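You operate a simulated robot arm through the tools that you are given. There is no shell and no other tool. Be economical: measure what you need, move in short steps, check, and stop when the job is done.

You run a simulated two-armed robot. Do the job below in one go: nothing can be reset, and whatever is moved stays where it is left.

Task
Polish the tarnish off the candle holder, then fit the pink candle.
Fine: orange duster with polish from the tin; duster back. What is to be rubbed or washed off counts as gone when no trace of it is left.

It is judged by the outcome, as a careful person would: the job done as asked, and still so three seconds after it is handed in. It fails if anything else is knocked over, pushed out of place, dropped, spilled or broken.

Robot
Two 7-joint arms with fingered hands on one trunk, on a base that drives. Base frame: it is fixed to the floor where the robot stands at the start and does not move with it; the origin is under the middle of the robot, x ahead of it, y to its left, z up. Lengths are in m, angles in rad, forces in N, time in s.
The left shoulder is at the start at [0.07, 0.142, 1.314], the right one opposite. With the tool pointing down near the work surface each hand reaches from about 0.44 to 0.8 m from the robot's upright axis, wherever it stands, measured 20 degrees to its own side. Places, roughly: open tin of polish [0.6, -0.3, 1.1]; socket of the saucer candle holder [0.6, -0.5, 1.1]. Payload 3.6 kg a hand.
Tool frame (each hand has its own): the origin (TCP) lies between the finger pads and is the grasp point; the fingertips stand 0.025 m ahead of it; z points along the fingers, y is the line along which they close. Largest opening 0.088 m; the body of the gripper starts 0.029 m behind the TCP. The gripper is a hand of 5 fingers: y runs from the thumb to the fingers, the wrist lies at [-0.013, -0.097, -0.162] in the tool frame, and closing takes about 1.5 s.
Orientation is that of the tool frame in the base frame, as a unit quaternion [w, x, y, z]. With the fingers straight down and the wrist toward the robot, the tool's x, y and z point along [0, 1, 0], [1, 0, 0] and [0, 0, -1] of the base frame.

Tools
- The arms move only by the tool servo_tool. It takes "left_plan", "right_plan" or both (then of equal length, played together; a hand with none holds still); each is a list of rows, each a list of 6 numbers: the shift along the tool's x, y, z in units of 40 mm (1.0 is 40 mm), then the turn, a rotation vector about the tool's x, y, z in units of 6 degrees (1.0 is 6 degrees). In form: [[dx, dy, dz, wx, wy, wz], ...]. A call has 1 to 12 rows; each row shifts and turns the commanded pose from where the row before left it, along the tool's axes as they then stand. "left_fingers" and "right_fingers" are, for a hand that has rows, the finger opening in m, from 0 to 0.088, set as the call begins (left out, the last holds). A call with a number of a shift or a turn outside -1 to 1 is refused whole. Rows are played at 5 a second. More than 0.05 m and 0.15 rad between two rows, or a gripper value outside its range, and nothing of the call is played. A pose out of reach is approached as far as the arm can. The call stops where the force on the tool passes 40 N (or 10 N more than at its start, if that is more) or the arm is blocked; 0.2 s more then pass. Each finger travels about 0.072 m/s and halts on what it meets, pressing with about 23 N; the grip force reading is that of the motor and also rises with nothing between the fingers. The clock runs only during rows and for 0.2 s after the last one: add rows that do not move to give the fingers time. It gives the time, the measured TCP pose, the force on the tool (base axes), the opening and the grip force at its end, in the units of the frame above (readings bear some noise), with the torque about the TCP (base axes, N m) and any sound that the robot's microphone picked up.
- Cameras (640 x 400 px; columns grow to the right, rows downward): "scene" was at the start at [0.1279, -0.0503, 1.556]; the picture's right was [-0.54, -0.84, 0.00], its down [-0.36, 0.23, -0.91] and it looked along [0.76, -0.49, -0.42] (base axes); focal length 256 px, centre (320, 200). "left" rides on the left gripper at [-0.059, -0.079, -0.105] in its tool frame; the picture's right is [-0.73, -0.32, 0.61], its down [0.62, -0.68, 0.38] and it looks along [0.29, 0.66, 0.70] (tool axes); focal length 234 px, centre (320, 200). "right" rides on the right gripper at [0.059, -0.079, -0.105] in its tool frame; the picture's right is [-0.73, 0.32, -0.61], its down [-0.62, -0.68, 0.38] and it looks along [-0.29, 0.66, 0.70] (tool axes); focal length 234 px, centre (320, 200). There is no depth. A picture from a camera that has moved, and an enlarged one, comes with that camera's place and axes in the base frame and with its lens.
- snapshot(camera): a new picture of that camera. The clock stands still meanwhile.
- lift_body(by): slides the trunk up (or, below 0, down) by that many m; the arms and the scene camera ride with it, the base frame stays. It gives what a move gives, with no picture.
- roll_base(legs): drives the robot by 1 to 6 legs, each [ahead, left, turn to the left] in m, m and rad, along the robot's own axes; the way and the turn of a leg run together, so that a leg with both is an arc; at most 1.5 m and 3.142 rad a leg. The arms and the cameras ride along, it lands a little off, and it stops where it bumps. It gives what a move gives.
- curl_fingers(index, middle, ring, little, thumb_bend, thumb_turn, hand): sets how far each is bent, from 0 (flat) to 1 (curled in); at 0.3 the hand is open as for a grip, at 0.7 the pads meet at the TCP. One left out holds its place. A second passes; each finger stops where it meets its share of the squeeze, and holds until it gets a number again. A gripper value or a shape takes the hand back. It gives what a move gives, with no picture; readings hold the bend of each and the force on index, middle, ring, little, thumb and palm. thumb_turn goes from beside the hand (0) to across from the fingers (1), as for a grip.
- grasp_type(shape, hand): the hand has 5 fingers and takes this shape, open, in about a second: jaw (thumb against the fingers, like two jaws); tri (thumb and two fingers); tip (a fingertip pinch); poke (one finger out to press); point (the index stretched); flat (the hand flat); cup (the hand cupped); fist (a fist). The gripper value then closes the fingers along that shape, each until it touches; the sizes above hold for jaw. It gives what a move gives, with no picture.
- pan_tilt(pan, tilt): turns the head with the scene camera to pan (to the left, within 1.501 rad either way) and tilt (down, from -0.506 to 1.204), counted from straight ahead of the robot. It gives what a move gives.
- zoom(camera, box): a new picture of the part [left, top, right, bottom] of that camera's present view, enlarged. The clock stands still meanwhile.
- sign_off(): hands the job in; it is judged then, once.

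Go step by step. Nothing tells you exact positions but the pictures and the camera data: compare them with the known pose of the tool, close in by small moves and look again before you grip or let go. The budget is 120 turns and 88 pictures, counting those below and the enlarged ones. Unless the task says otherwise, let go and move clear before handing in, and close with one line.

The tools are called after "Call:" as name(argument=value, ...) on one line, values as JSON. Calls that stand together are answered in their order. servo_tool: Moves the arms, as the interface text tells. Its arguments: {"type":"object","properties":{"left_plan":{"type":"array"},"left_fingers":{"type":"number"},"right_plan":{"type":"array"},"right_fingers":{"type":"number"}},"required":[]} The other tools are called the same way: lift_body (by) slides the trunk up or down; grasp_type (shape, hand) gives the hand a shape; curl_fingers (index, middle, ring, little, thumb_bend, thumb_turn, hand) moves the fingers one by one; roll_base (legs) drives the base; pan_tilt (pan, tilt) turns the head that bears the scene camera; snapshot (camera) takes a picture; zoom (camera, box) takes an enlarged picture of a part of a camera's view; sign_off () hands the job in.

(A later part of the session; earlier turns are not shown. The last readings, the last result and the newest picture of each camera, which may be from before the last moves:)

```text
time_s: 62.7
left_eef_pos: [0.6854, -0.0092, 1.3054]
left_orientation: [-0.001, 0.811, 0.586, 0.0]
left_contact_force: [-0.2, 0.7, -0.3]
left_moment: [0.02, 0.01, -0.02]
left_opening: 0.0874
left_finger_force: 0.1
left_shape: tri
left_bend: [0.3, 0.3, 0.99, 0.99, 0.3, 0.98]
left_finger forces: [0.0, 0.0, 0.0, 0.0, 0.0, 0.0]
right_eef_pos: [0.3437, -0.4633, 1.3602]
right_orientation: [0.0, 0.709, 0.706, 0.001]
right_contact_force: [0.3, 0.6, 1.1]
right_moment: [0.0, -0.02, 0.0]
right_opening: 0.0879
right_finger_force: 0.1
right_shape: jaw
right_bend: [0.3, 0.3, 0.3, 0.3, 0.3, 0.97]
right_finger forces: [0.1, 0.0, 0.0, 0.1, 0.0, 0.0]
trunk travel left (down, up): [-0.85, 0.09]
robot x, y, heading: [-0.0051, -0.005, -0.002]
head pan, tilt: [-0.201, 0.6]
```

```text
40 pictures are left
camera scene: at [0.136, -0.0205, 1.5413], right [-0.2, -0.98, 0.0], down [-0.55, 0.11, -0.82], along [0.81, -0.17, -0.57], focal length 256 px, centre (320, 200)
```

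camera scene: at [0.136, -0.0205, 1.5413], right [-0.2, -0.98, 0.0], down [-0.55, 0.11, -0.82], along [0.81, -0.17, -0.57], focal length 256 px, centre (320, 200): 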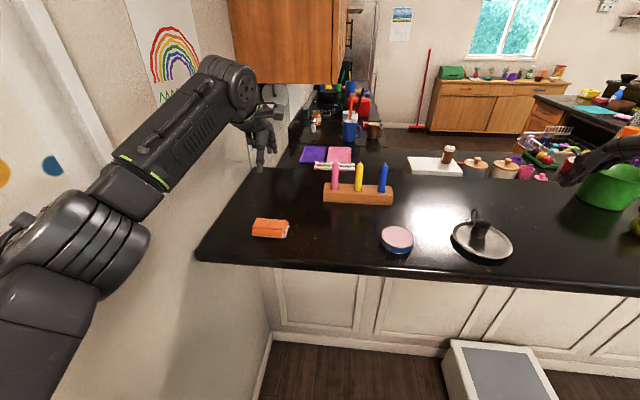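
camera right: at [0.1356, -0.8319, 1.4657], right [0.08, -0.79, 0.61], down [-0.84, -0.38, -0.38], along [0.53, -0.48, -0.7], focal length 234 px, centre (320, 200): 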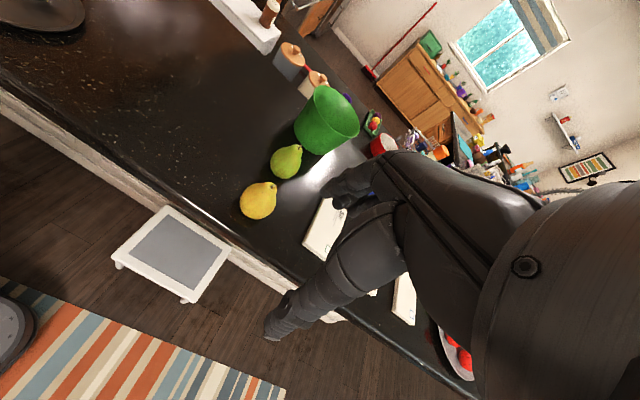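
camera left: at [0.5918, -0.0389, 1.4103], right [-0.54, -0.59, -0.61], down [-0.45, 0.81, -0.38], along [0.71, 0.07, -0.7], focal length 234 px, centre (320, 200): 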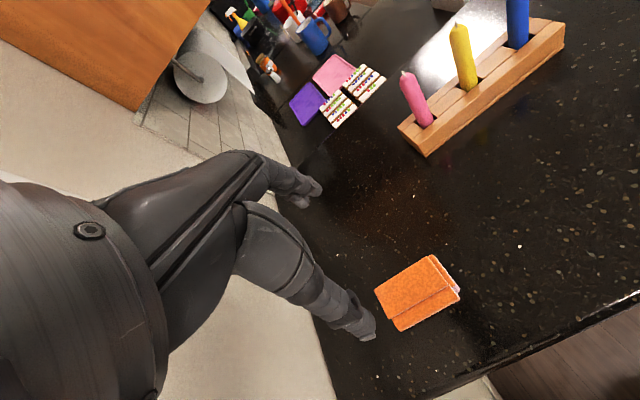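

The duster is back in its place. Now the pink candle: close-ups from both cameras to locate it and its neighbours precisely, plus a check on the holder.

Call:
zoom(camera="left", box=[380, 0, 580, 165])

Call:
zoom(camera="scene", box=[310, 145, 410, 215])

Call:
zoom(camera="scene", box=[440, 200, 520, 270])

```text
2.42 times, centred on (480, 82) of left
camera zoom: at [0.5912, -0.0396, 1.4102], right [-0.54, -0.59, -0.61], down [-0.45, 0.81, -0.38], along [0.71, 0.07, -0.7], focal length 568 px, centre (-68, 485)
```

zoom: 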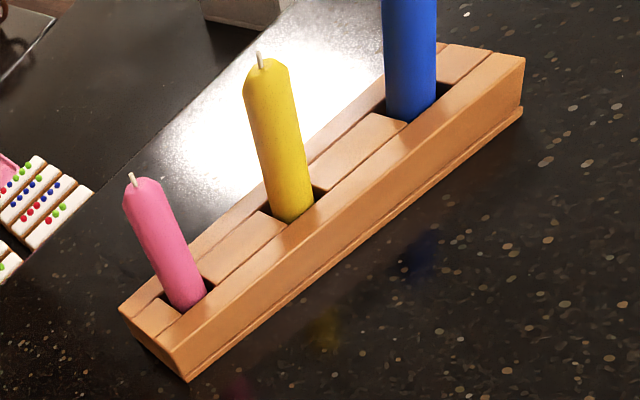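

```text
5.71 times, centred on (360, 180) of scene
camera zoom: at [0.136, -0.0205, 1.5413], right [-0.2, -0.98, 0.0], down [-0.55, 0.11, -0.82], along [0.81, -0.17, -0.57], focal length 1461 px, centre (91, 314)
```

zoom: 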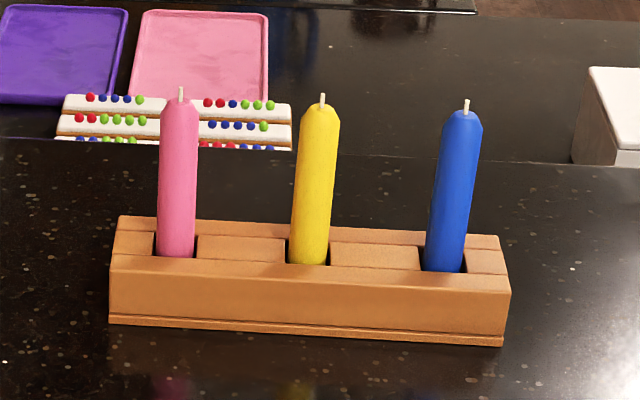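

```text
5.71 times, centred on (480, 235) of scene
camera zoom: at [0.136, -0.0205, 1.5413], right [-0.2, -0.98, 0.0], down [-0.55, 0.11, -0.82], along [0.81, -0.17, -0.57], focal length 1461 px, centre (-594, 0)
```

zoom: 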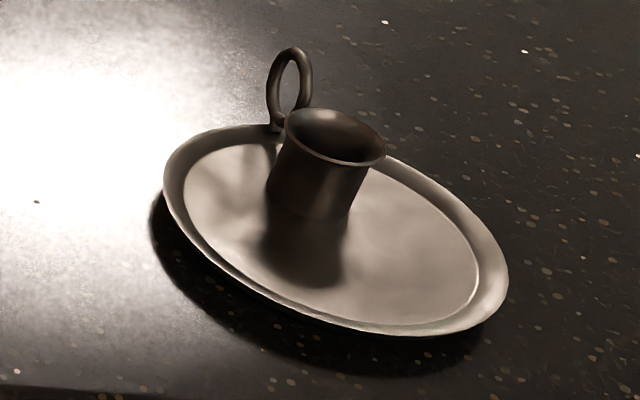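

The holder is clean. The pink candle's top is at about [0.812, -0.21, 1.195], 0.07 m from the yellow one. I'll reposition the base so the left hand can take it from above.

Call:
roll_base(legs=[[0, -0.24, 0], [0, 0, -0.316], [0.0855, 0.028, 0]])

Call:
pan_tilt(pan=0.2, tilt=0.7)

Call:
snapshot(camera="scene")

```text
time_s: 66.2
left_eef_pos: [0.7309, -0.4648, 1.3083]
left_orientation: [0.0, 0.893, 0.449, 0.001]
left_contact_force: [-0.4, 0.6, -0.7]
left_moment: [0.02, -0.01, 0.01]
left_opening: 0.0878
left_finger_force: 0.1
left_shape: tri
left_bend: [0.3, 0.3, 0.99, 0.99, 0.3, 0.98]
left_finger forces: [0.0, 0.1, 0.0, 0.0, 0.1, 0.1]
right_eef_pos: [0.2643, -0.7886, 1.361]
right_orientation: [0.001, 0.811, 0.585, 0.002]
right_contact_force: [-1.1, 0.3, 0.0]
right_moment: [-0.01, -0.04, 0.02]
right_opening: 0.0876
right_finger_force: 0.0
right_shape: jaw
right_bend: [0.3, 0.3, 0.3, 0.3, 0.3, 0.97]
right_finger forces: [0.0, 0.0, 0.1, 0.0, 0.0, 0.0]
trunk travel left (down, up): [-0.85, 0.09]
robot x, y, heading: [0.0868, -0.2421, -0.326]
head pan, tilt: [-0.201, 0.6]
```

```text
time_s: 67.1
left_eef_pos: [0.7377, -0.4662, 1.3043]
left_orientation: [-0.001, 0.893, 0.449, -0.001]
left_contact_force: [-0.8, -0.8, -0.5]
left_moment: [0.04, 0.04, 0.01]
left_opening: 0.0877
left_finger_force: 0.1
left_shape: tri
left_bend: [0.3, 0.3, 0.99, 0.99, 0.3, 0.98]
left_finger forces: [0.0, 0.0, 0.0, 0.1, 0.0, 0.0]
right_eef_pos: [0.2707, -0.7895, 1.359]
right_orientation: [-0.001, 0.812, 0.584, 0.0]
right_contact_force: [-0.1, -0.3, -1.0]
right_moment: [0.02, 0.01, 0.01]
right_opening: 0.0879
right_finger_force: 0.1
right_shape: jaw
right_bend: [0.3, 0.3, 0.3, 0.3, 0.3, 0.97]
right_finger forces: [0.0, 0.0, 0.0, 0.1, 0.0, 0.0]
trunk travel left (down, up): [-0.85, 0.09]
robot x, y, heading: [0.0867, -0.2437, -0.325]
head pan, tilt: [0.201, 0.7]
```

```text
36 pictures are left
camera scene: at [0.2208, -0.2702, 1.5325], right [-0.12, -0.99, 0.0], down [-0.64, 0.08, -0.76], along [0.76, -0.09, -0.65], focal length 256 px, centre (320, 200)
```

scene: 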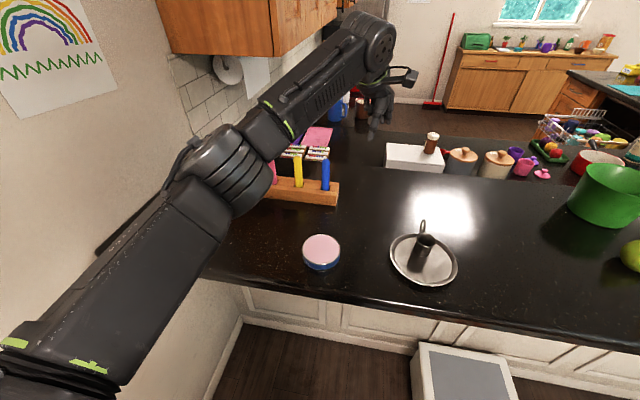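

I'll yaw the hand square to the candle row and bring it above the pink candle, staying high.

Call:
servo_tool(left_plan=[[0, 0, 0, 0, 0, -1], [0, 0, 0, 0, 0, -1], [0, 0, 0, 0, 0, -1], [0.92, -0.069, 0, 0, 0, 0], [0.92, -0.069, 0, 0, 0, 0], [0.92, -0.069, 0, 0, 0, 0], [0.92, -0.069, 0, 0, 0, 0], [0.92, -0.069, 0, 0, 0, 0], [0.92, -0.069, 0, 0, 0, 0], [0.92, -0.069, 0, 0, 0, 0], [0, 0, 0, 0, 0, 0]])

Call:
snapshot(camera="left")

Call:
snapshot(camera="scene")

```text
time_s: 69.5
left_eef_pos: [0.7993, -0.2148, 1.3065]
left_orientation: [-0.001, 0.812, 0.584, -0.001]
left_contact_force: [0.7, -0.2, -0.7]
left_moment: [-0.01, 0.01, -0.02]
left_opening: 0.0873
left_finger_force: 0.1
left_shape: tri
left_bend: [0.3, 0.3, 0.99, 0.99, 0.3, 0.98]
left_finger forces: [0.1, 0.0, 0.0, 0.0, 0.0, 0.0]
right_eef_pos: [0.268, -0.7898, 1.3612]
right_orientation: [0.0, 0.812, 0.584, -0.001]
right_contact_force: [-0.1, 0.5, 0.5]
right_moment: [0.0, -0.02, -0.03]
right_opening: 0.0879
right_finger_force: 0.1
right_shape: jaw
right_bend: [0.3, 0.3, 0.3, 0.3, 0.3, 0.97]
right_finger forces: [0.0, 0.1, 0.1, 0.0, 0.0, 0.1]
trunk travel left (down, up): [-0.85, 0.09]
robot x, y, heading: [0.09, -0.2441, -0.322]
head pan, tilt: [0.201, 0.7]
```

```text
35 pictures are left
camera left: at [0.7049, -0.2453, 1.41], right [-0.54, -0.58, -0.61], down [-0.45, 0.81, -0.38], along [0.71, 0.07, -0.7], focal length 234 px, centre (320, 200)
```

left: 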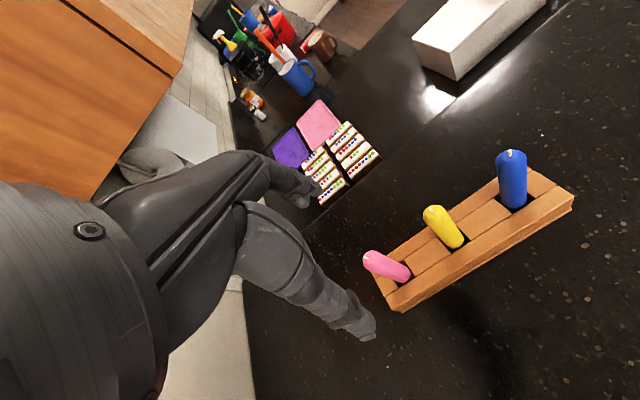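

```text
34 pictures are left
camera scene: at [0.2187, -0.2704, 1.5327], right [-0.12, -0.99, 0.0], down [-0.64, 0.08, -0.76], along [0.76, -0.09, -0.64], focal length 256 px, centre (320, 200)
```

scene: 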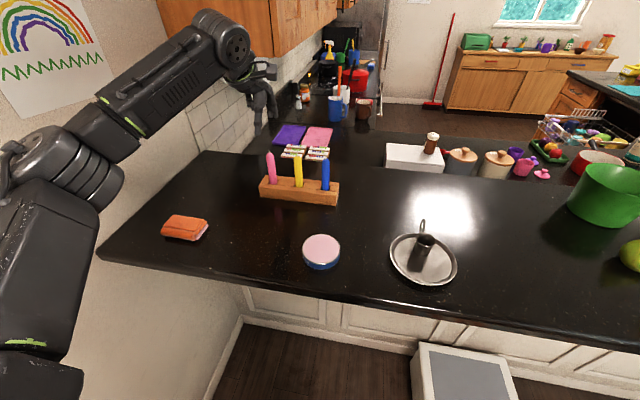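

The candle stands vertical at about [0.819, -0.209]. I'll correct and descend so the fingertips just straddle its top, then check.

Call:
servo_tool(left_plan=[[0.3, 0.42, 0, 0, 0, 0], [0, 0, 0.8, 0, 0, 0], [0, 0, 0.8, 0, 0, 0], [0, 0, 0.7, 0, 0, 0], [0, 0, 0.4, 0, 0, 0], [0, 0, 0, 0, 0, 0]])

Call:
snapshot(camera="left")

Call:
zoom(camera="scene", box=[210, 90, 350, 210])

```text
time_s: 70.9
left_eef_pos: [0.8178, -0.2098, 1.1983]
left_orientation: [0.0, 0.812, 0.584, 0.0]
left_contact_force: [-0.6, -0.5, 0.6]
left_moment: [-0.01, -0.01, -0.03]
left_opening: 0.0876
left_finger_force: 0.1
left_shape: tri
left_bend: [0.3, 0.3, 0.99, 0.99, 0.3, 0.98]
left_finger forces: [0.1, 0.1, 0.1, 0.1, 0.0, 0.0]
right_eef_pos: [0.2678, -0.7887, 1.3603]
right_orientation: [0.0, 0.812, 0.584, 0.0]
right_contact_force: [-0.5, -0.8, -0.4]
right_moment: [-0.01, 0.02, -0.01]
right_opening: 0.0878
right_finger_force: 0.0
right_shape: jaw
right_bend: [0.3, 0.3, 0.3, 0.3, 0.3, 0.97]
right_finger forces: [0.0, 0.1, 0.0, 0.0, 0.1, 0.1]
trunk travel left (down, up): [-0.85, 0.09]
robot x, y, heading: [0.0831, -0.2426, -0.324]
head pan, tilt: [0.201, 0.7]
```

```text
33 pictures are left
camera left: at [0.7233, -0.2396, 1.3038], right [-0.54, -0.59, -0.61], down [-0.45, 0.81, -0.38], along [0.71, 0.07, -0.7], focal length 234 px, centre (320, 200)
```

left: 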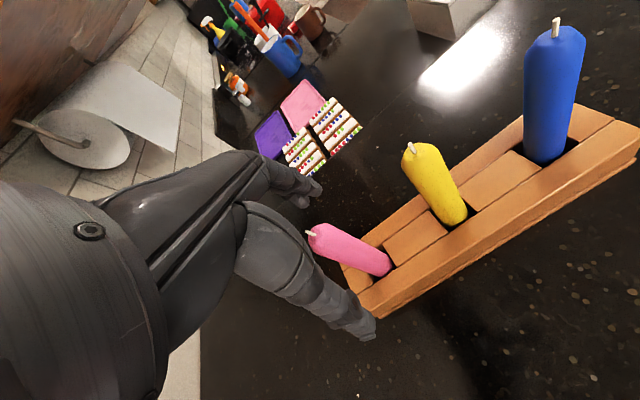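

```text
3.33 times, centred on (280, 150) of scene
camera zoom: at [0.2183, -0.2699, 1.5327], right [-0.12, -0.99, 0.0], down [-0.64, 0.08, -0.77], along [0.76, -0.09, -0.64], focal length 852 px, centre (453, 367)
```

zoom: 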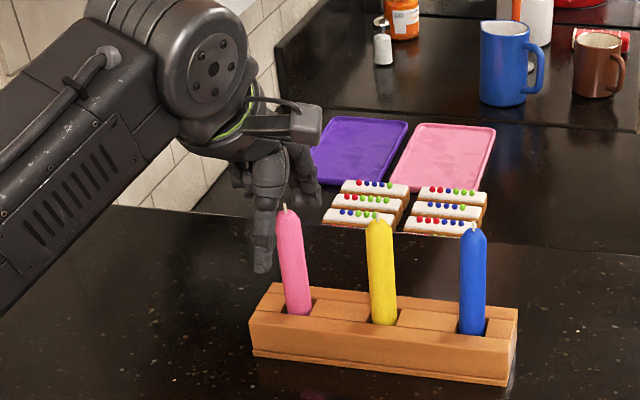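

The candle sits within 5 mm of the grip centre. A small correction, 2 cm lower, and close on it.

Call:
servo_tool(left_plan=[[-0.1, -0.08, 0, 0, 0, 0], [0, 0, 0.5, 0, 0, 0], [0, 0, 0, 0, 0, 0]])

Call:
servo_tool(left_fingers=0.0, left_plan=[[0, 0, 0, 0, 0, 0], [0, 0, 0, 0, 0, 0], [0, 0, 0, 0, 0, 0], [0, 0, 0, 0, 0, 0], [0, 0, 0, 0, 0, 0], [0, 0, 0, 0, 0, 0], [0, 0, 0, 0, 0, 0], [0, 0, 0, 0, 0, 0]])

Call:
snapshot(camera="left")

Call:
zoom(camera="scene", box=[210, 90, 350, 210])

```text
time_s: 71.7
left_eef_pos: [0.815, -0.2114, 1.1792]
left_orientation: [-0.001, 0.812, 0.584, -0.001]
left_contact_force: [-0.7, 0.5, 0.4]
left_moment: [-0.02, -0.02, 0.03]
left_opening: 0.0875
left_finger_force: 0.1
left_shape: tri
left_bend: [0.3, 0.3, 0.99, 0.99, 0.3, 0.98]
left_finger forces: [0.0, 0.1, 0.0, 0.1, 0.0, 0.0]
right_eef_pos: [0.2684, -0.7883, 1.3596]
right_orientation: [0.0, 0.812, 0.584, 0.0]
right_contact_force: [-0.7, 0.5, -0.6]
right_moment: [-0.01, -0.02, 0.0]
right_opening: 0.0879
right_finger_force: 0.0
right_shape: jaw
right_bend: [0.3, 0.3, 0.3, 0.3, 0.3, 0.97]
right_finger forces: [0.0, 0.0, 0.0, 0.0, 0.0, 0.0]
trunk travel left (down, up): [-0.85, 0.09]
robot x, y, heading: [0.082, -0.2456, -0.324]
head pan, tilt: [0.201, 0.7]
```

```text
time_s: 73.5
left_eef_pos: [0.8131, -0.2108, 1.1789]
left_orientation: [0.0, 0.812, 0.584, 0.0]
left_contact_force: [1.7, -0.1, 0.3]
left_moment: [-0.02, -0.04, -0.01]
left_opening: 0.0118
left_finger_force: 22.8
left_shape: tri
left_bend: [0.72, 0.6, 1.0, 1.0, 0.74, 1.0]
left_finger forces: [8.9, 11.2, 0.1, 0.0, 19.3, 0.0]
right_eef_pos: [0.2684, -0.7894, 1.3598]
right_orientation: [0.0, 0.811, 0.585, 0.001]
right_contact_force: [-0.5, -0.3, -0.4]
right_moment: [0.0, -0.03, 0.0]
right_opening: 0.088
right_finger_force: 0.0
right_shape: jaw
right_bend: [0.3, 0.3, 0.3, 0.3, 0.3, 0.97]
right_finger forces: [0.0, 0.1, 0.0, 0.0, 0.0, 0.1]
trunk travel left (down, up): [-0.85, 0.09]
robot x, y, heading: [0.0916, -0.2444, -0.323]
head pan, tilt: [0.201, 0.7]
```

```text
31 pictures are left
camera left: at [0.7198, -0.2417, 1.2825], right [-0.54, -0.59, -0.61], down [-0.45, 0.81, -0.38], along [0.71, 0.07, -0.7], focal length 234 px, centre (320, 200)
```

left: 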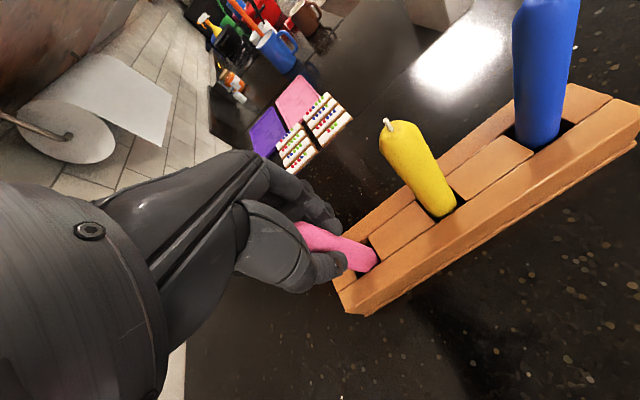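

```text
3.33 times, centred on (280, 150) of scene
camera zoom: at [0.2189, -0.2701, 1.5327], right [-0.12, -0.99, 0.0], down [-0.64, 0.08, -0.76], along [0.76, -0.09, -0.64], focal length 852 px, centre (453, 367)
```

zoom: 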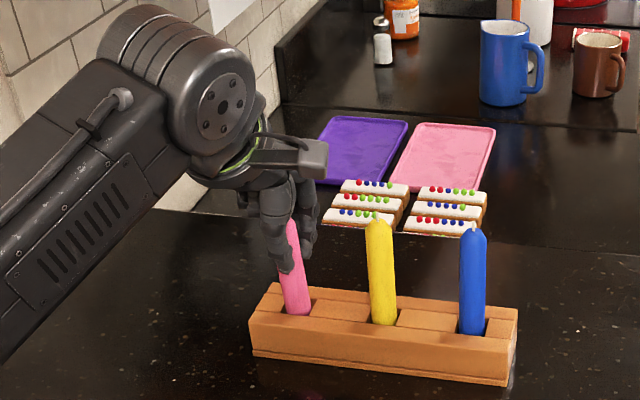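

The candle is gripped between thumb and two fingers. I'll lift it straight up slowly and check the stand.

Call:
servo_tool(left_plan=[[0, 0, -0.3, 0, 0, 0], [0, 0, -0.4, 0, 0, 0], [0, 0, -0.5, 0, 0, 0], [0, 0, -0.6, 0, 0, 0], [0, 0, -0.6, 0, 0, 0], [0, 0, -0.6, 0, 0, 0], [0, 0, -0.6, 0, 0, 0], [0, 0, 0, 0, 0, 0]])

Call:
zoom(camera="scene", box=[200, 30, 360, 210])

Call:
snapshot(camera="left")

```text
time_s: 75.3
left_eef_pos: [0.8147, -0.2105, 1.3229]
left_orientation: [0.0, 0.812, 0.583, 0.0]
left_contact_force: [0.3, 0.4, -0.2]
left_moment: [-0.02, -0.01, 0.0]
left_opening: 0.012
left_finger_force: 23.1
left_shape: tri
left_bend: [0.72, 0.6, 1.0, 1.0, 0.75, 1.0]
left_finger forces: [8.6, 11.1, 0.0, 0.0, 19.6, 0.0]
right_eef_pos: [0.2682, -0.789, 1.3609]
right_orientation: [0.0, 0.812, 0.584, 0.0]
right_contact_force: [0.1, 0.0, 0.2]
right_moment: [0.01, -0.03, -0.01]
right_opening: 0.088
right_finger_force: 0.0
right_shape: jaw
right_bend: [0.3, 0.3, 0.3, 0.3, 0.3, 0.97]
right_finger forces: [0.0, 0.1, 0.1, 0.0, 0.0, 0.0]
trunk travel left (down, up): [-0.85, 0.09]
robot x, y, heading: [0.0872, -0.2455, -0.325]
head pan, tilt: [0.201, 0.7]
```

```text
2.22 times, centred on (280, 120) of scene
camera zoom: at [0.2189, -0.2699, 1.5327], right [-0.12, -0.99, 0.0], down [-0.64, 0.08, -0.76], along [0.76, -0.09, -0.64], focal length 568 px, centre (409, 378)
```

zoom: 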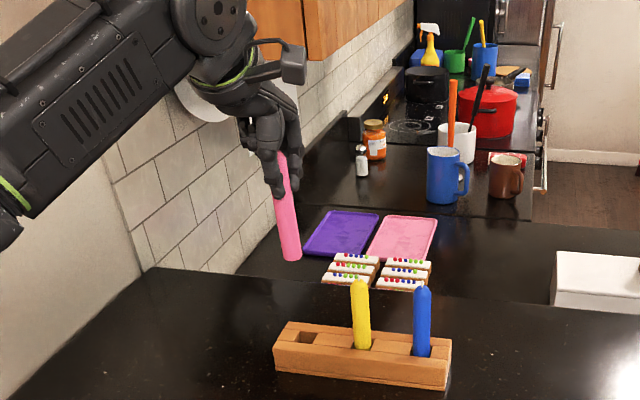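

```text
28 pictures are left
camera left: at [0.72, -0.2405, 1.4269], right [-0.54, -0.59, -0.61], down [-0.45, 0.81, -0.38], along [0.71, 0.07, -0.7], focal length 234 px, centre (320, 200)
```

left: 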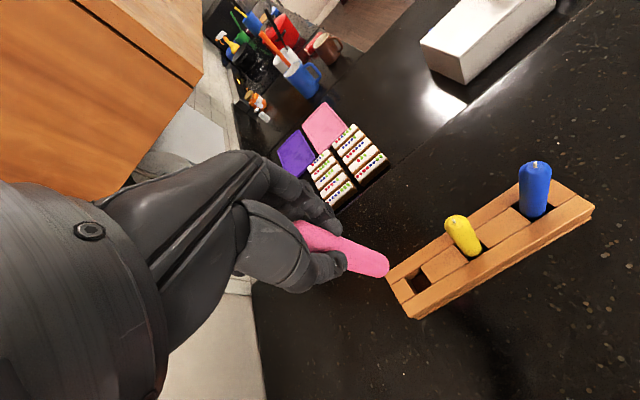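

The pink candle is out, leaning slightly in the grip, and the stand is undisturbed. I'll back off and strafe right so it comes near the holder, then measure the lean.

Call:
roll_base(legs=[[-0.1, 0, 0], [0, -0.34, 0]])

Call:
pan_tilt(pan=0.1, tilt=0.6)

Call:
snapshot(camera="scene")

Call:
snapshot(camera="left")

```text
time_s: 78.2
left_eef_pos: [0.6126, -0.4937, 1.3215]
left_orientation: [0.0, 0.812, 0.584, -0.001]
left_contact_force: [0.0, 0.9, 0.3]
left_moment: [0.02, 0.02, 0.04]
left_opening: 0.0123
left_finger_force: 23.1
left_shape: tri
left_bend: [0.72, 0.6, 1.0, 1.0, 0.75, 1.0]
left_finger forces: [8.6, 11.3, 0.0, 0.0, 19.7, 0.0]
right_eef_pos: [0.0679, -1.0723, 1.3605]
right_orientation: [-0.001, 0.812, 0.584, -0.001]
right_contact_force: [0.1, -0.5, 0.1]
right_moment: [0.01, 0.01, -0.03]
right_opening: 0.0881
right_finger_force: 0.1
right_shape: jaw
right_bend: [0.3, 0.3, 0.3, 0.3, 0.3, 0.97]
right_finger forces: [0.0, 0.0, 0.1, 0.0, 0.0, 0.0]
trunk travel left (down, up): [-0.85, 0.09]
robot x, y, heading: [-0.1168, -0.5291, -0.329]
head pan, tilt: [0.201, 0.7]
```

```text
time_s: 78.9
left_eef_pos: [0.6128, -0.495, 1.3224]
left_orientation: [-0.001, 0.813, 0.583, 0.0]
left_contact_force: [-0.2, 0.2, -0.2]
left_moment: [0.02, -0.01, -0.02]
left_opening: 0.0123
left_finger_force: 22.7
left_shape: tri
left_bend: [0.72, 0.6, 1.0, 1.0, 0.75, 1.0]
left_finger forces: [8.7, 11.2, 0.1, 0.0, 19.7, 0.0]
right_eef_pos: [0.0673, -1.0745, 1.3595]
right_orientation: [0.0, 0.811, 0.584, 0.0]
right_contact_force: [0.1, 0.6, 0.5]
right_moment: [0.03, 0.01, 0.01]
right_opening: 0.0877
right_finger_force: 0.1
right_shape: jaw
right_bend: [0.3, 0.3, 0.3, 0.3, 0.3, 0.97]
right_finger forces: [0.1, 0.0, 0.0, 0.0, 0.1, 0.0]
trunk travel left (down, up): [-0.85, 0.09]
robot x, y, heading: [-0.1115, -0.529, -0.326]
head pan, tilt: [0.099, 0.6]
```

```text
27 pictures are left
camera scene: at [0.0198, -0.5642, 1.5412], right [-0.22, -0.98, 0.0], down [-0.55, 0.13, -0.82], along [0.8, -0.18, -0.57], focal length 256 px, centre (320, 200)
```

scene: 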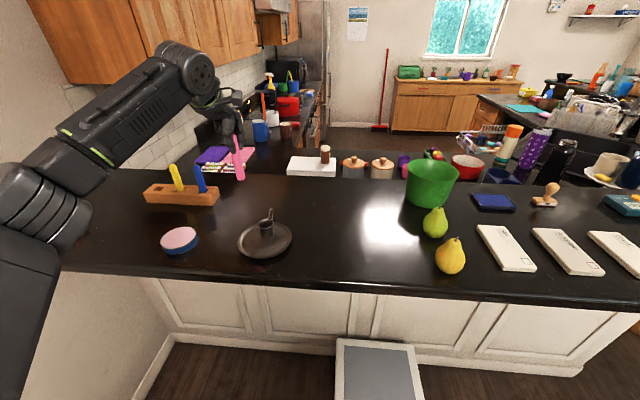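

```text
26 pictures are left
camera left: at [0.5191, -0.5256, 1.4265], right [-0.54, -0.59, -0.61], down [-0.45, 0.81, -0.38], along [0.71, 0.07, -0.7], focal length 234 px, centre (320, 200)
```

left: 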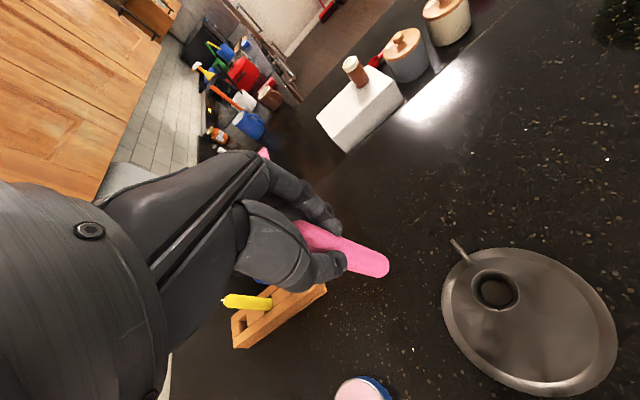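

The socket mouth is confirmed at [0.550, -0.539]. I'll zoom on the held candle to measure its lean.

Call:
zoom(camera="scene", box=[200, 110, 280, 190])

Call:
zoom(camera="left", box=[270, 190, 410, 300])

```text
5.00 times, centred on (240, 150) of scene
camera zoom: at [0.0198, -0.5642, 1.5412], right [-0.22, -0.98, 0.0], down [-0.55, 0.13, -0.82], along [0.8, -0.18, -0.57], focal length 1278 px, centre (720, 450)
```

zoom: 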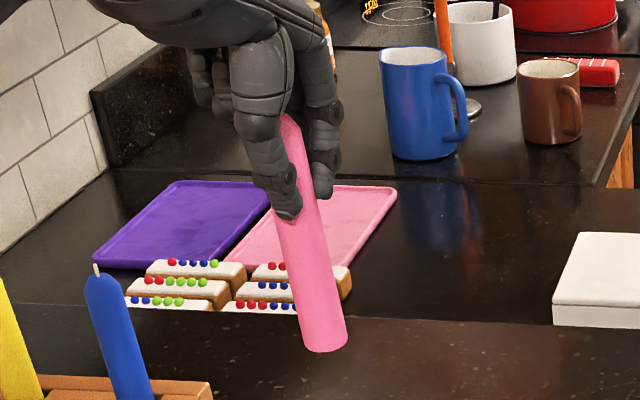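

```text
3.64 times, centred on (340, 245) of left
camera zoom: at [0.5191, -0.5256, 1.4265], right [-0.54, -0.59, -0.61], down [-0.45, 0.81, -0.38], along [0.71, 0.07, -0.7], focal length 852 px, centre (247, 36)
```

zoom: 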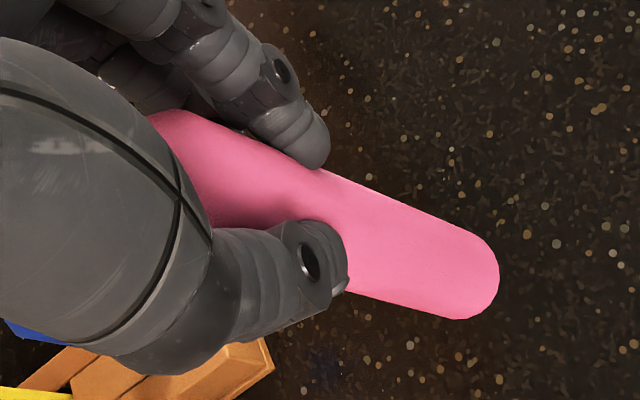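

The candle's bottom hangs 0.107 m under the TCP, leaning about 3.5° sideways. I'll straighten it and move it over the socket.

Call:
servo_tool(left_plan=[[-0.735, -0.585, 0, 0, 0, 0], [-0.735, -0.585, 0, 0, 0, 0], [0, 0, 0, 0, -0.57, 0], [0, 0, 0.5, 0, 0, 0], [0, 0, 0.4, 0, 0, 0], [0, 0, 0, 0, 0, 0]])

Call:
snapshot(camera="left")

Call:
zoom(camera="scene", box=[210, 130, 330, 270])

```text
time_s: 80.3
left_eef_pos: [0.5486, -0.5394, 1.2869]
left_orientation: [0.017, 0.812, 0.583, -0.026]
left_contact_force: [-1.0, 0.2, -1.3]
left_moment: [-0.02, -0.01, 0.01]
left_opening: 0.0121
left_finger_force: 23.2
left_shape: tri
left_bend: [0.72, 0.6, 1.0, 1.0, 0.75, 1.0]
left_finger forces: [8.6, 11.5, 0.0, 0.0, 19.6, 0.1]
right_eef_pos: [0.0666, -1.0749, 1.36]
right_orientation: [-0.001, 0.812, 0.584, 0.0]
right_contact_force: [-1.0, 0.3, 0.7]
right_moment: [-0.01, 0.04, 0.01]
right_opening: 0.0876
right_finger_force: 0.0
right_shape: jaw
right_bend: [0.3, 0.3, 0.3, 0.3, 0.3, 0.97]
right_finger forces: [0.0, 0.1, 0.0, 0.0, 0.0, 0.1]
trunk travel left (down, up): [-0.85, 0.09]
robot x, y, heading: [-0.1112, -0.5308, -0.321]
head pan, tilt: [0.099, 0.6]
```

```text
23 pictures are left
camera left: at [0.4569, -0.5636, 1.3943], right [-0.55, -0.62, -0.56], down [-0.46, 0.79, -0.42], along [0.7, 0.03, -0.71], focal length 234 px, centre (320, 200)
```

left: 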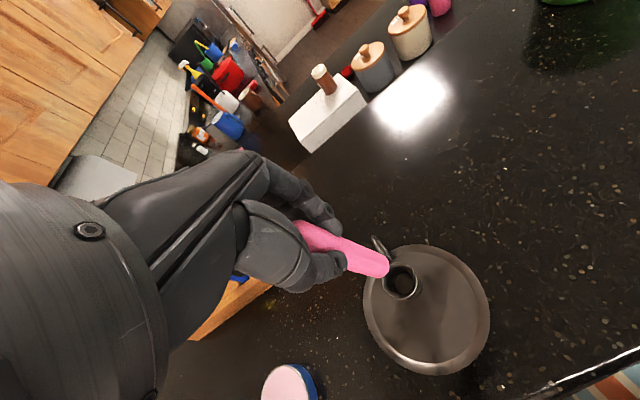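

```text
2.86 times, centred on (270, 200) of scene
camera zoom: at [0.0193, -0.5647, 1.5413], right [-0.22, -0.97, 0.0], down [-0.55, 0.13, -0.82], along [0.8, -0.18, -0.57], focal length 730 px, centre (463, 200)
```

zoom: 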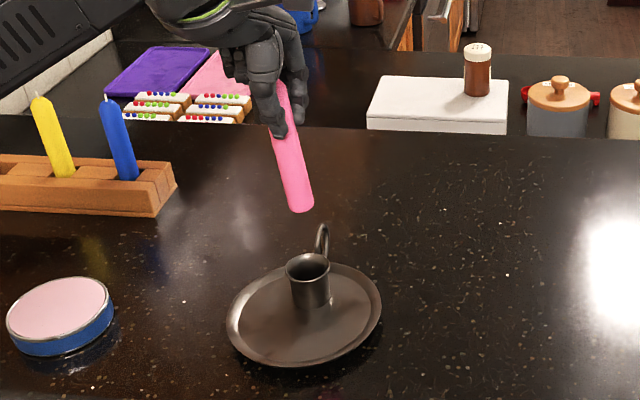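

The candle now hangs vertical within a few millimetres of the socket axis. I'll fine-correct and lower to just above the socket mouth.

Call:
servo_tool(left_plan=[[0.04, -0.12, 0, 0, 0, 0], [0.03, 0, 0.55, 0, 0, 0], [0.03, 0, 0.5, 0, 0, 0], [0, 0, 0, 0, 0, 0]])

Call:
zoom(camera="left", box=[280, 190, 480, 340])

Call:
zoom(camera="scene", box=[230, 160, 310, 260])

```text
time_s: 81.3
left_eef_pos: [0.5443, -0.535, 1.2446]
left_orientation: [0.016, 0.812, 0.583, -0.024]
left_contact_force: [0.5, -0.7, -0.5]
left_moment: [0.0, -0.02, 0.01]
left_opening: 0.0122
left_finger_force: 22.4
left_shape: tri
left_bend: [0.72, 0.6, 1.0, 1.0, 0.75, 1.0]
left_finger forces: [8.6, 11.5, 0.0, 0.0, 19.7, 0.0]
right_eef_pos: [0.0661, -1.0759, 1.3612]
right_orientation: [0.0, 0.812, 0.584, 0.0]
right_contact_force: [0.0, -0.8, 0.3]
right_moment: [-0.01, 0.03, -0.04]
right_opening: 0.0879
right_finger_force: 0.1
right_shape: jaw
right_bend: [0.3, 0.3, 0.3, 0.3, 0.3, 0.97]
right_finger forces: [0.0, 0.0, 0.0, 0.1, 0.0, 0.0]
trunk travel left (down, up): [-0.85, 0.09]
robot x, y, heading: [-0.116, -0.5297, -0.324]
head pan, tilt: [0.099, 0.6]
```

```text
2.67 times, centred on (380, 265) of left
camera zoom: at [0.4513, -0.5593, 1.3523], right [-0.55, -0.62, -0.56], down [-0.46, 0.79, -0.42], along [0.7, 0.03, -0.71], focal length 624 px, centre (160, 27)
```

zoom: 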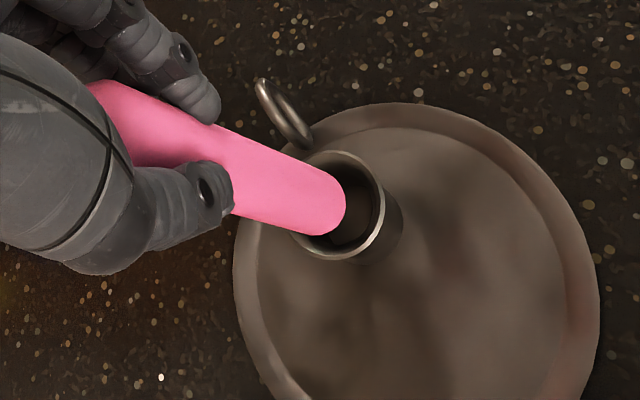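

```text
4.00 times, centred on (270, 210) of scene
camera zoom: at [0.0188, -0.5648, 1.5414], right [-0.22, -0.97, 0.0], down [-0.55, 0.13, -0.83], along [0.8, -0.18, -0.56], focal length 1022 px, centre (520, 160)
```

zoom: 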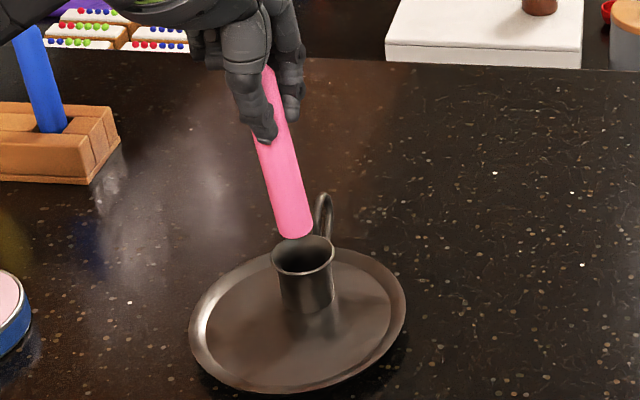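

The candle bottom is within 3 mm of the hole's centre with about 5 mm clearance all round. I'll shift 2 mm and lower gently into the socket.

Call:
servo_tool(left_plan=[[-0.06, 0.02, 0, 0, 0, 0], [0.015, 0, 0.25, 0, 0, 0], [0.015, 0, 0.25, 0, 0, 0], [0.015, 0, 0.25, 0, 0, 0], [0, 0, 0, 0, 0, 0]])

Call:
zoom(camera="left", box=[280, 190, 480, 340])

Call:
zoom(camera="scene", box=[230, 160, 310, 260])

```text
time_s: 82.5
left_eef_pos: [0.5441, -0.5387, 1.2155]
left_orientation: [0.019, 0.812, 0.583, -0.025]
left_contact_force: [1.7, -0.7, 7.3]
left_moment: [-0.04, -0.08, -0.02]
left_opening: 0.0123
left_finger_force: 23.1
left_shape: tri
left_bend: [0.72, 0.6, 1.0, 1.0, 0.75, 1.0]
left_finger forces: [9.5, 12.9, 0.1, 0.1, 20.6, 0.0]
right_eef_pos: [0.0647, -1.0751, 1.3609]
right_orientation: [0.001, 0.812, 0.584, 0.0]
right_contact_force: [0.0, 0.0, 0.4]
right_moment: [0.04, 0.0, -0.01]
right_opening: 0.0879
right_finger_force: 0.1
right_shape: jaw
right_bend: [0.3, 0.3, 0.3, 0.3, 0.3, 0.97]
right_finger forces: [0.0, 0.0, 0.0, 0.1, 0.0, 0.1]
trunk travel left (down, up): [-0.85, 0.09]
robot x, y, heading: [-0.1135, -0.5335, -0.328]
head pan, tilt: [0.099, 0.6]
```

```text
2.67 times, centred on (380, 265) of left
camera zoom: at [0.4525, -0.5628, 1.3237], right [-0.55, -0.62, -0.56], down [-0.45, 0.79, -0.42], along [0.7, 0.02, -0.71], focal length 624 px, centre (160, 27)
```

zoom: 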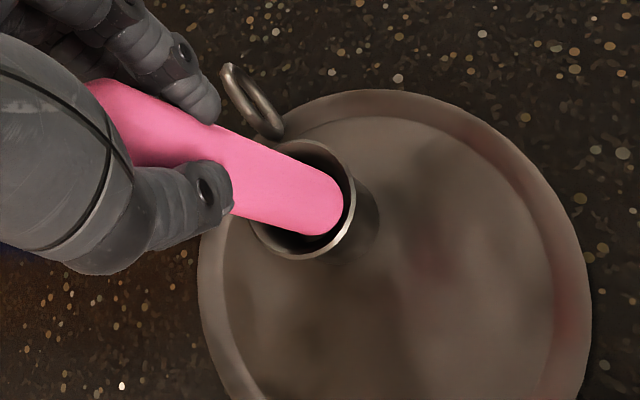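

```text
4.00 times, centred on (270, 210) of scene
camera zoom: at [0.0179, -0.5648, 1.5416], right [-0.22, -0.97, 0.0], down [-0.55, 0.13, -0.83], along [0.81, -0.18, -0.56], focal length 1022 px, centre (520, 160)
```

zoom: 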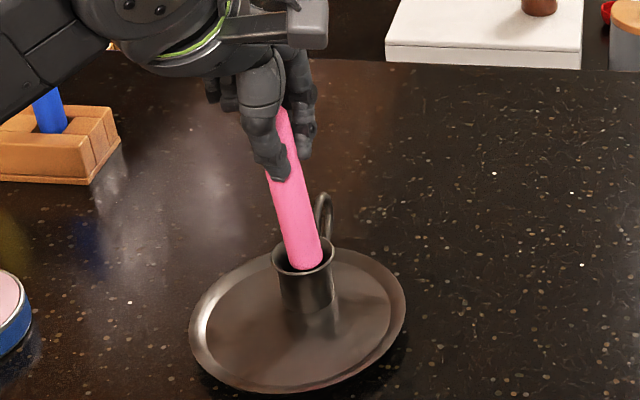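

There's 7 N of contact, so the candle is touching something inside. I'll look closely before pushing.

Call:
zoom(camera="scene", box=[255, 205, 285, 240])

Call:
zoom(camera="left", box=[345, 225, 405, 280])

```text
11.43 times, centred on (270, 222) of scene
camera zoom: at [0.0179, -0.5648, 1.5416], right [-0.22, -0.97, 0.0], down [-0.55, 0.13, -0.83], along [0.81, -0.18, -0.56], focal length 2921 px, centre (891, -57)
```

zoom: 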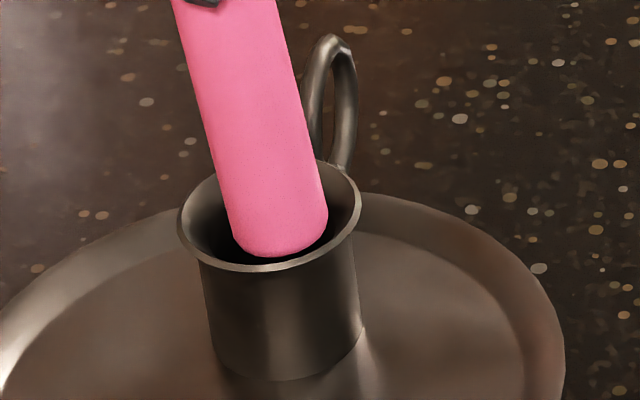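

```text
7.27 times, centred on (375, 252) of left
camera zoom: at [0.4525, -0.5628, 1.3237], right [-0.55, -0.62, -0.56], down [-0.45, 0.79, -0.42], along [0.7, 0.02, -0.71], focal length 1703 px, centre (-80, -182)
```

zoom: 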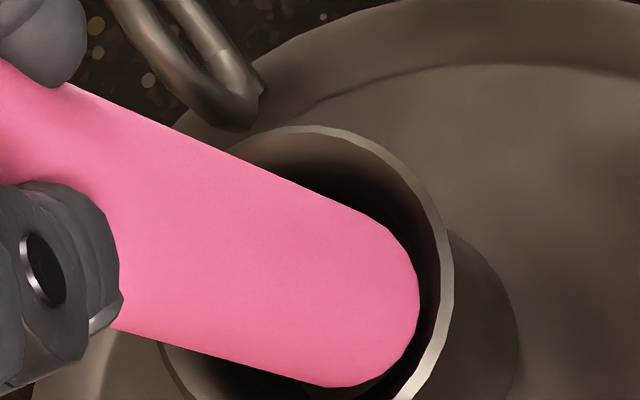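

The candle's end sits about 4 mm off centre, toward the robot and to the right, resting on the flare. I'll lift a little, recentre and lower again.

Call:
servo_tool(left_plan=[[-0.01, 0, -0.17, 0, 0, 0], [0.08, 0.09, 0, 0, 0, 0], [0, 0, 0, 0, 0, 0]])

Call:
servo_tool(left_plan=[[0.01, 0, 0.17, 0, 0, 0], [0.007, 0, 0.12, 0, 0, 0], [0, 0, 0, 0, 0, 0]])

Call:
zoom(camera="scene", box=[255, 205, 285, 240])

Call:
zoom(camera="left", box=[335, 225, 405, 290])

```text
time_s: 83.3
left_eef_pos: [0.5493, -0.5352, 1.2214]
left_orientation: [0.017, 0.812, 0.583, -0.024]
left_contact_force: [-0.3, 0.8, -1.1]
left_moment: [-0.01, 0.0, 0.0]
left_opening: 0.0123
left_finger_force: 23.2
left_shape: tri
left_bend: [0.72, 0.6, 1.0, 1.0, 0.75, 1.0]
left_finger forces: [8.9, 12.0, 0.0, 0.0, 20.1, 0.0]
right_eef_pos: [0.0673, -1.0745, 1.3602]
right_orientation: [0.0, 0.812, 0.584, 0.0]
right_contact_force: [0.3, 0.0, 0.5]
right_moment: [0.0, 0.03, 0.01]
right_opening: 0.0877
right_finger_force: 0.1
right_shape: jaw
right_bend: [0.3, 0.3, 0.3, 0.3, 0.3, 0.97]
right_finger forces: [0.1, 0.0, 0.1, 0.1, 0.1, 0.1]
trunk travel left (down, up): [-0.85, 0.09]
robot x, y, heading: [-0.117, -0.5285, -0.323]
head pan, tilt: [0.099, 0.6]
```

```text
time_s: 84.1
left_eef_pos: [0.5499, -0.5365, 1.2101]
left_orientation: [0.016, 0.812, 0.584, -0.025]
left_contact_force: [1.3, -0.2, 0.0]
left_moment: [-0.02, -0.03, 0.01]
left_opening: 0.012
left_finger_force: 23.0
left_shape: tri
left_bend: [0.72, 0.6, 1.0, 1.0, 0.75, 1.0]
left_finger forces: [8.8, 12.1, 0.0, 0.0, 20.1, 0.1]
right_eef_pos: [0.0662, -1.0743, 1.3607]
right_orientation: [0.0, 0.812, 0.584, 0.0]
right_contact_force: [0.5, -0.1, -0.7]
right_moment: [-0.03, -0.03, 0.03]
right_opening: 0.0881
right_finger_force: 0.1
right_shape: jaw
right_bend: [0.3, 0.3, 0.3, 0.3, 0.3, 0.97]
right_finger forces: [0.1, 0.0, 0.1, 0.0, 0.0, 0.0]
trunk travel left (down, up): [-0.85, 0.09]
robot x, y, heading: [-0.1122, -0.531, -0.325]
head pan, tilt: [0.099, 0.6]
```

```text
11.43 times, centred on (270, 222) of scene
camera zoom: at [0.0194, -0.5648, 1.5413], right [-0.22, -0.97, 0.0], down [-0.55, 0.13, -0.82], along [0.8, -0.18, -0.57], focal length 2921 px, centre (891, -57)
```

zoom: 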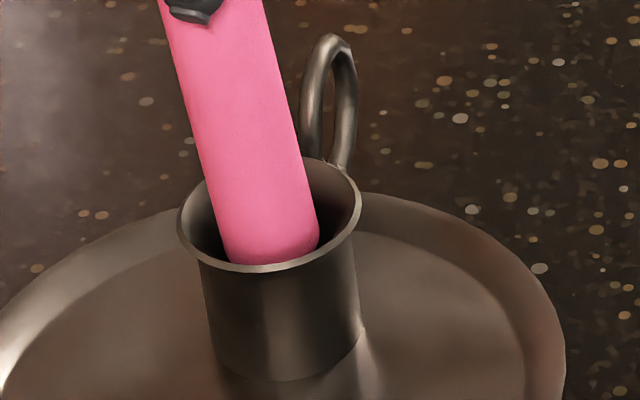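

```text
6.15 times, centred on (370, 258) of left
camera zoom: at [0.4567, -0.5603, 1.3172], right [-0.55, -0.62, -0.56], down [-0.46, 0.79, -0.42], along [0.7, 0.03, -0.71], focal length 1441 px, centre (12, -154)
```

zoom: 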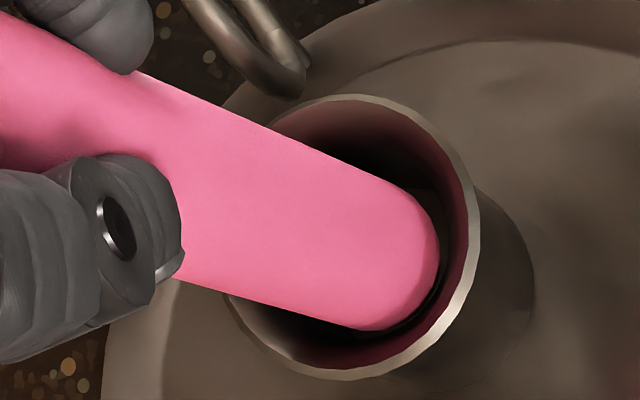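

Now it enters freely, with no contact. I'll continue down in small steps.

Call:
servo_tool(left_plan=[[0.012, 0, 0.2, 0, 0, 0], [0, 0, 0, 0, 0, 0]])

Call:
servo_tool(left_plan=[[0.012, 0, 0.2, 0, 0, 0], [0, 0, 0, 0, 0, 0]])

Call:
zoom(camera="left", box=[325, 215, 405, 290])

```text
time_s: 84.7
left_eef_pos: [0.5492, -0.5358, 1.2015]
left_orientation: [0.017, 0.811, 0.584, -0.025]
left_contact_force: [0.3, 0.4, -0.7]
left_moment: [0.03, -0.04, -0.03]
left_opening: 0.0123
left_finger_force: 23.0
left_shape: tri
left_bend: [0.72, 0.6, 1.0, 1.0, 0.75, 1.0]
left_finger forces: [8.7, 12.2, 0.1, 0.1, 20.1, 0.1]
right_eef_pos: [0.0669, -1.0755, 1.3605]
right_orientation: [0.0, 0.812, 0.584, 0.0]
right_contact_force: [0.1, -0.8, 0.0]
right_moment: [0.03, 0.04, 0.0]
right_opening: 0.0876
right_finger_force: 0.0
right_shape: jaw
right_bend: [0.3, 0.3, 0.3, 0.3, 0.3, 0.97]
right_finger forces: [0.1, 0.1, 0.0, 0.0, 0.1, 0.0]
trunk travel left (down, up): [-0.85, 0.09]
robot x, y, heading: [-0.11, -0.5341, -0.32]
head pan, tilt: [0.099, 0.6]
```

```text
time_s: 85.3
left_eef_pos: [0.5484, -0.5374, 1.1938]
left_orientation: [0.017, 0.812, 0.583, -0.025]
left_contact_force: [0.8, 0.4, 0.4]
left_moment: [0.02, -0.01, -0.01]
left_opening: 0.0122
left_finger_force: 22.9
left_shape: tri
left_bend: [0.72, 0.6, 1.0, 1.0, 0.75, 1.0]
left_finger forces: [8.8, 12.0, 0.1, 0.0, 20.1, 0.0]
right_eef_pos: [0.0676, -1.0736, 1.3603]
right_orientation: [0.0, 0.811, 0.585, 0.0]
right_contact_force: [0.1, -0.7, 0.5]
right_moment: [-0.01, -0.01, 0.0]
right_opening: 0.0878
right_finger_force: 0.0
right_shape: jaw
right_bend: [0.3, 0.3, 0.3, 0.3, 0.3, 0.97]
right_finger forces: [0.0, 0.0, 0.0, 0.1, 0.0, 0.0]
trunk travel left (down, up): [-0.85, 0.09]
robot x, y, heading: [-0.1131, -0.5305, -0.326]
head pan, tilt: [0.099, 0.6]
```

```text
5.33 times, centred on (365, 252) of left
camera zoom: at [0.4571, -0.5603, 1.3018], right [-0.55, -0.62, -0.56], down [-0.46, 0.79, -0.42], along [0.7, 0.03, -0.71], focal length 1249 px, centre (80, -80)
```

zoom: 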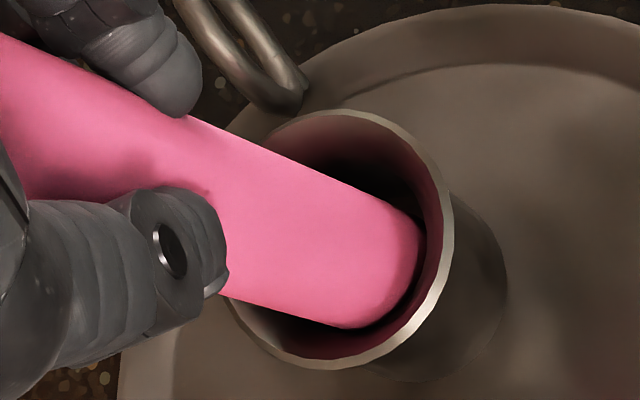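

Still free. Continuing down in small steps until it bottoms out.

Call:
servo_tool(left_plan=[[0.01, 0, 0.15, 0, 0, 0], [0, 0, 0, 0, 0, 0]])

Call:
servo_tool(left_plan=[[0.01, 0, 0.15, 0, 0, 0], [0, 0, 0, 0, 0, 0]])

Call:
zoom(camera="scene", box=[240, 180, 300, 250])

```text
time_s: 85.9
left_eef_pos: [0.5485, -0.5367, 1.1881]
left_orientation: [0.016, 0.812, 0.583, -0.024]
left_contact_force: [0.2, 0.5, -0.1]
left_moment: [0.0, 0.02, 0.02]
left_opening: 0.0122
left_finger_force: 22.5
left_shape: tri
left_bend: [0.72, 0.6, 1.0, 1.0, 0.75, 1.0]
left_finger forces: [8.7, 12.0, 0.0, 0.1, 20.1, 0.0]
right_eef_pos: [0.0675, -1.0742, 1.3608]
right_orientation: [0.0, 0.812, 0.584, 0.0]
right_contact_force: [-0.6, -1.0, 0.2]
right_moment: [0.02, -0.01, 0.0]
right_opening: 0.0879
right_finger_force: 0.1
right_shape: jaw
right_bend: [0.3, 0.3, 0.3, 0.3, 0.3, 0.97]
right_finger forces: [0.1, 0.0, 0.0, 0.0, 0.0, 0.0]
trunk travel left (down, up): [-0.85, 0.09]
robot x, y, heading: [-0.1149, -0.5295, -0.323]
head pan, tilt: [0.099, 0.6]
```

```text
time_s: 86.5
left_eef_pos: [0.5496, -0.5374, 1.1836]
left_orientation: [0.018, 0.812, 0.583, -0.025]
left_contact_force: [1.3, -0.9, 11.7]
left_moment: [-0.03, -0.02, -0.01]
left_opening: 0.0124
left_finger_force: 22.8
left_shape: tri
left_bend: [0.72, 0.6, 1.0, 1.0, 0.75, 1.0]
left_finger forces: [10.4, 13.8, 0.0, 0.1, 21.7, 0.0]
right_eef_pos: [0.0654, -1.0754, 1.3603]
right_orientation: [0.0, 0.812, 0.584, 0.001]
right_contact_force: [1.0, -0.5, -0.1]
right_moment: [-0.01, 0.0, -0.04]
right_opening: 0.0876
right_finger_force: 0.1
right_shape: jaw
right_bend: [0.3, 0.3, 0.3, 0.3, 0.3, 0.97]
right_finger forces: [0.1, 0.0, 0.0, 0.0, 0.1, 0.1]
trunk travel left (down, up): [-0.85, 0.09]
robot x, y, heading: [-0.1204, -0.5309, -0.32]
head pan, tilt: [0.099, 0.6]
```

```text
5.71 times, centred on (270, 215) of scene
camera zoom: at [0.0176, -0.5654, 1.5416], right [-0.22, -0.97, 0.0], down [-0.55, 0.13, -0.83], along [0.81, -0.18, -0.56], focal length 1461 px, centre (606, 114)
```

zoom: 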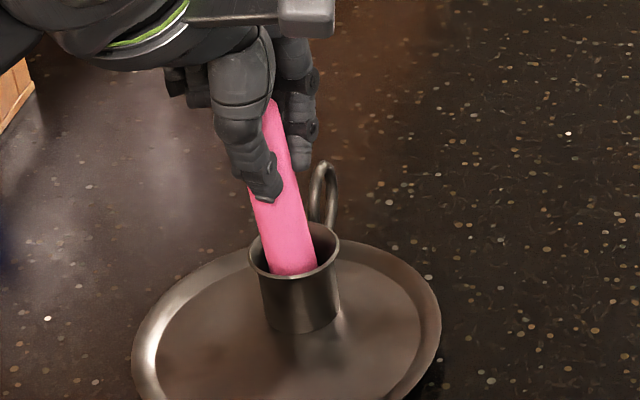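

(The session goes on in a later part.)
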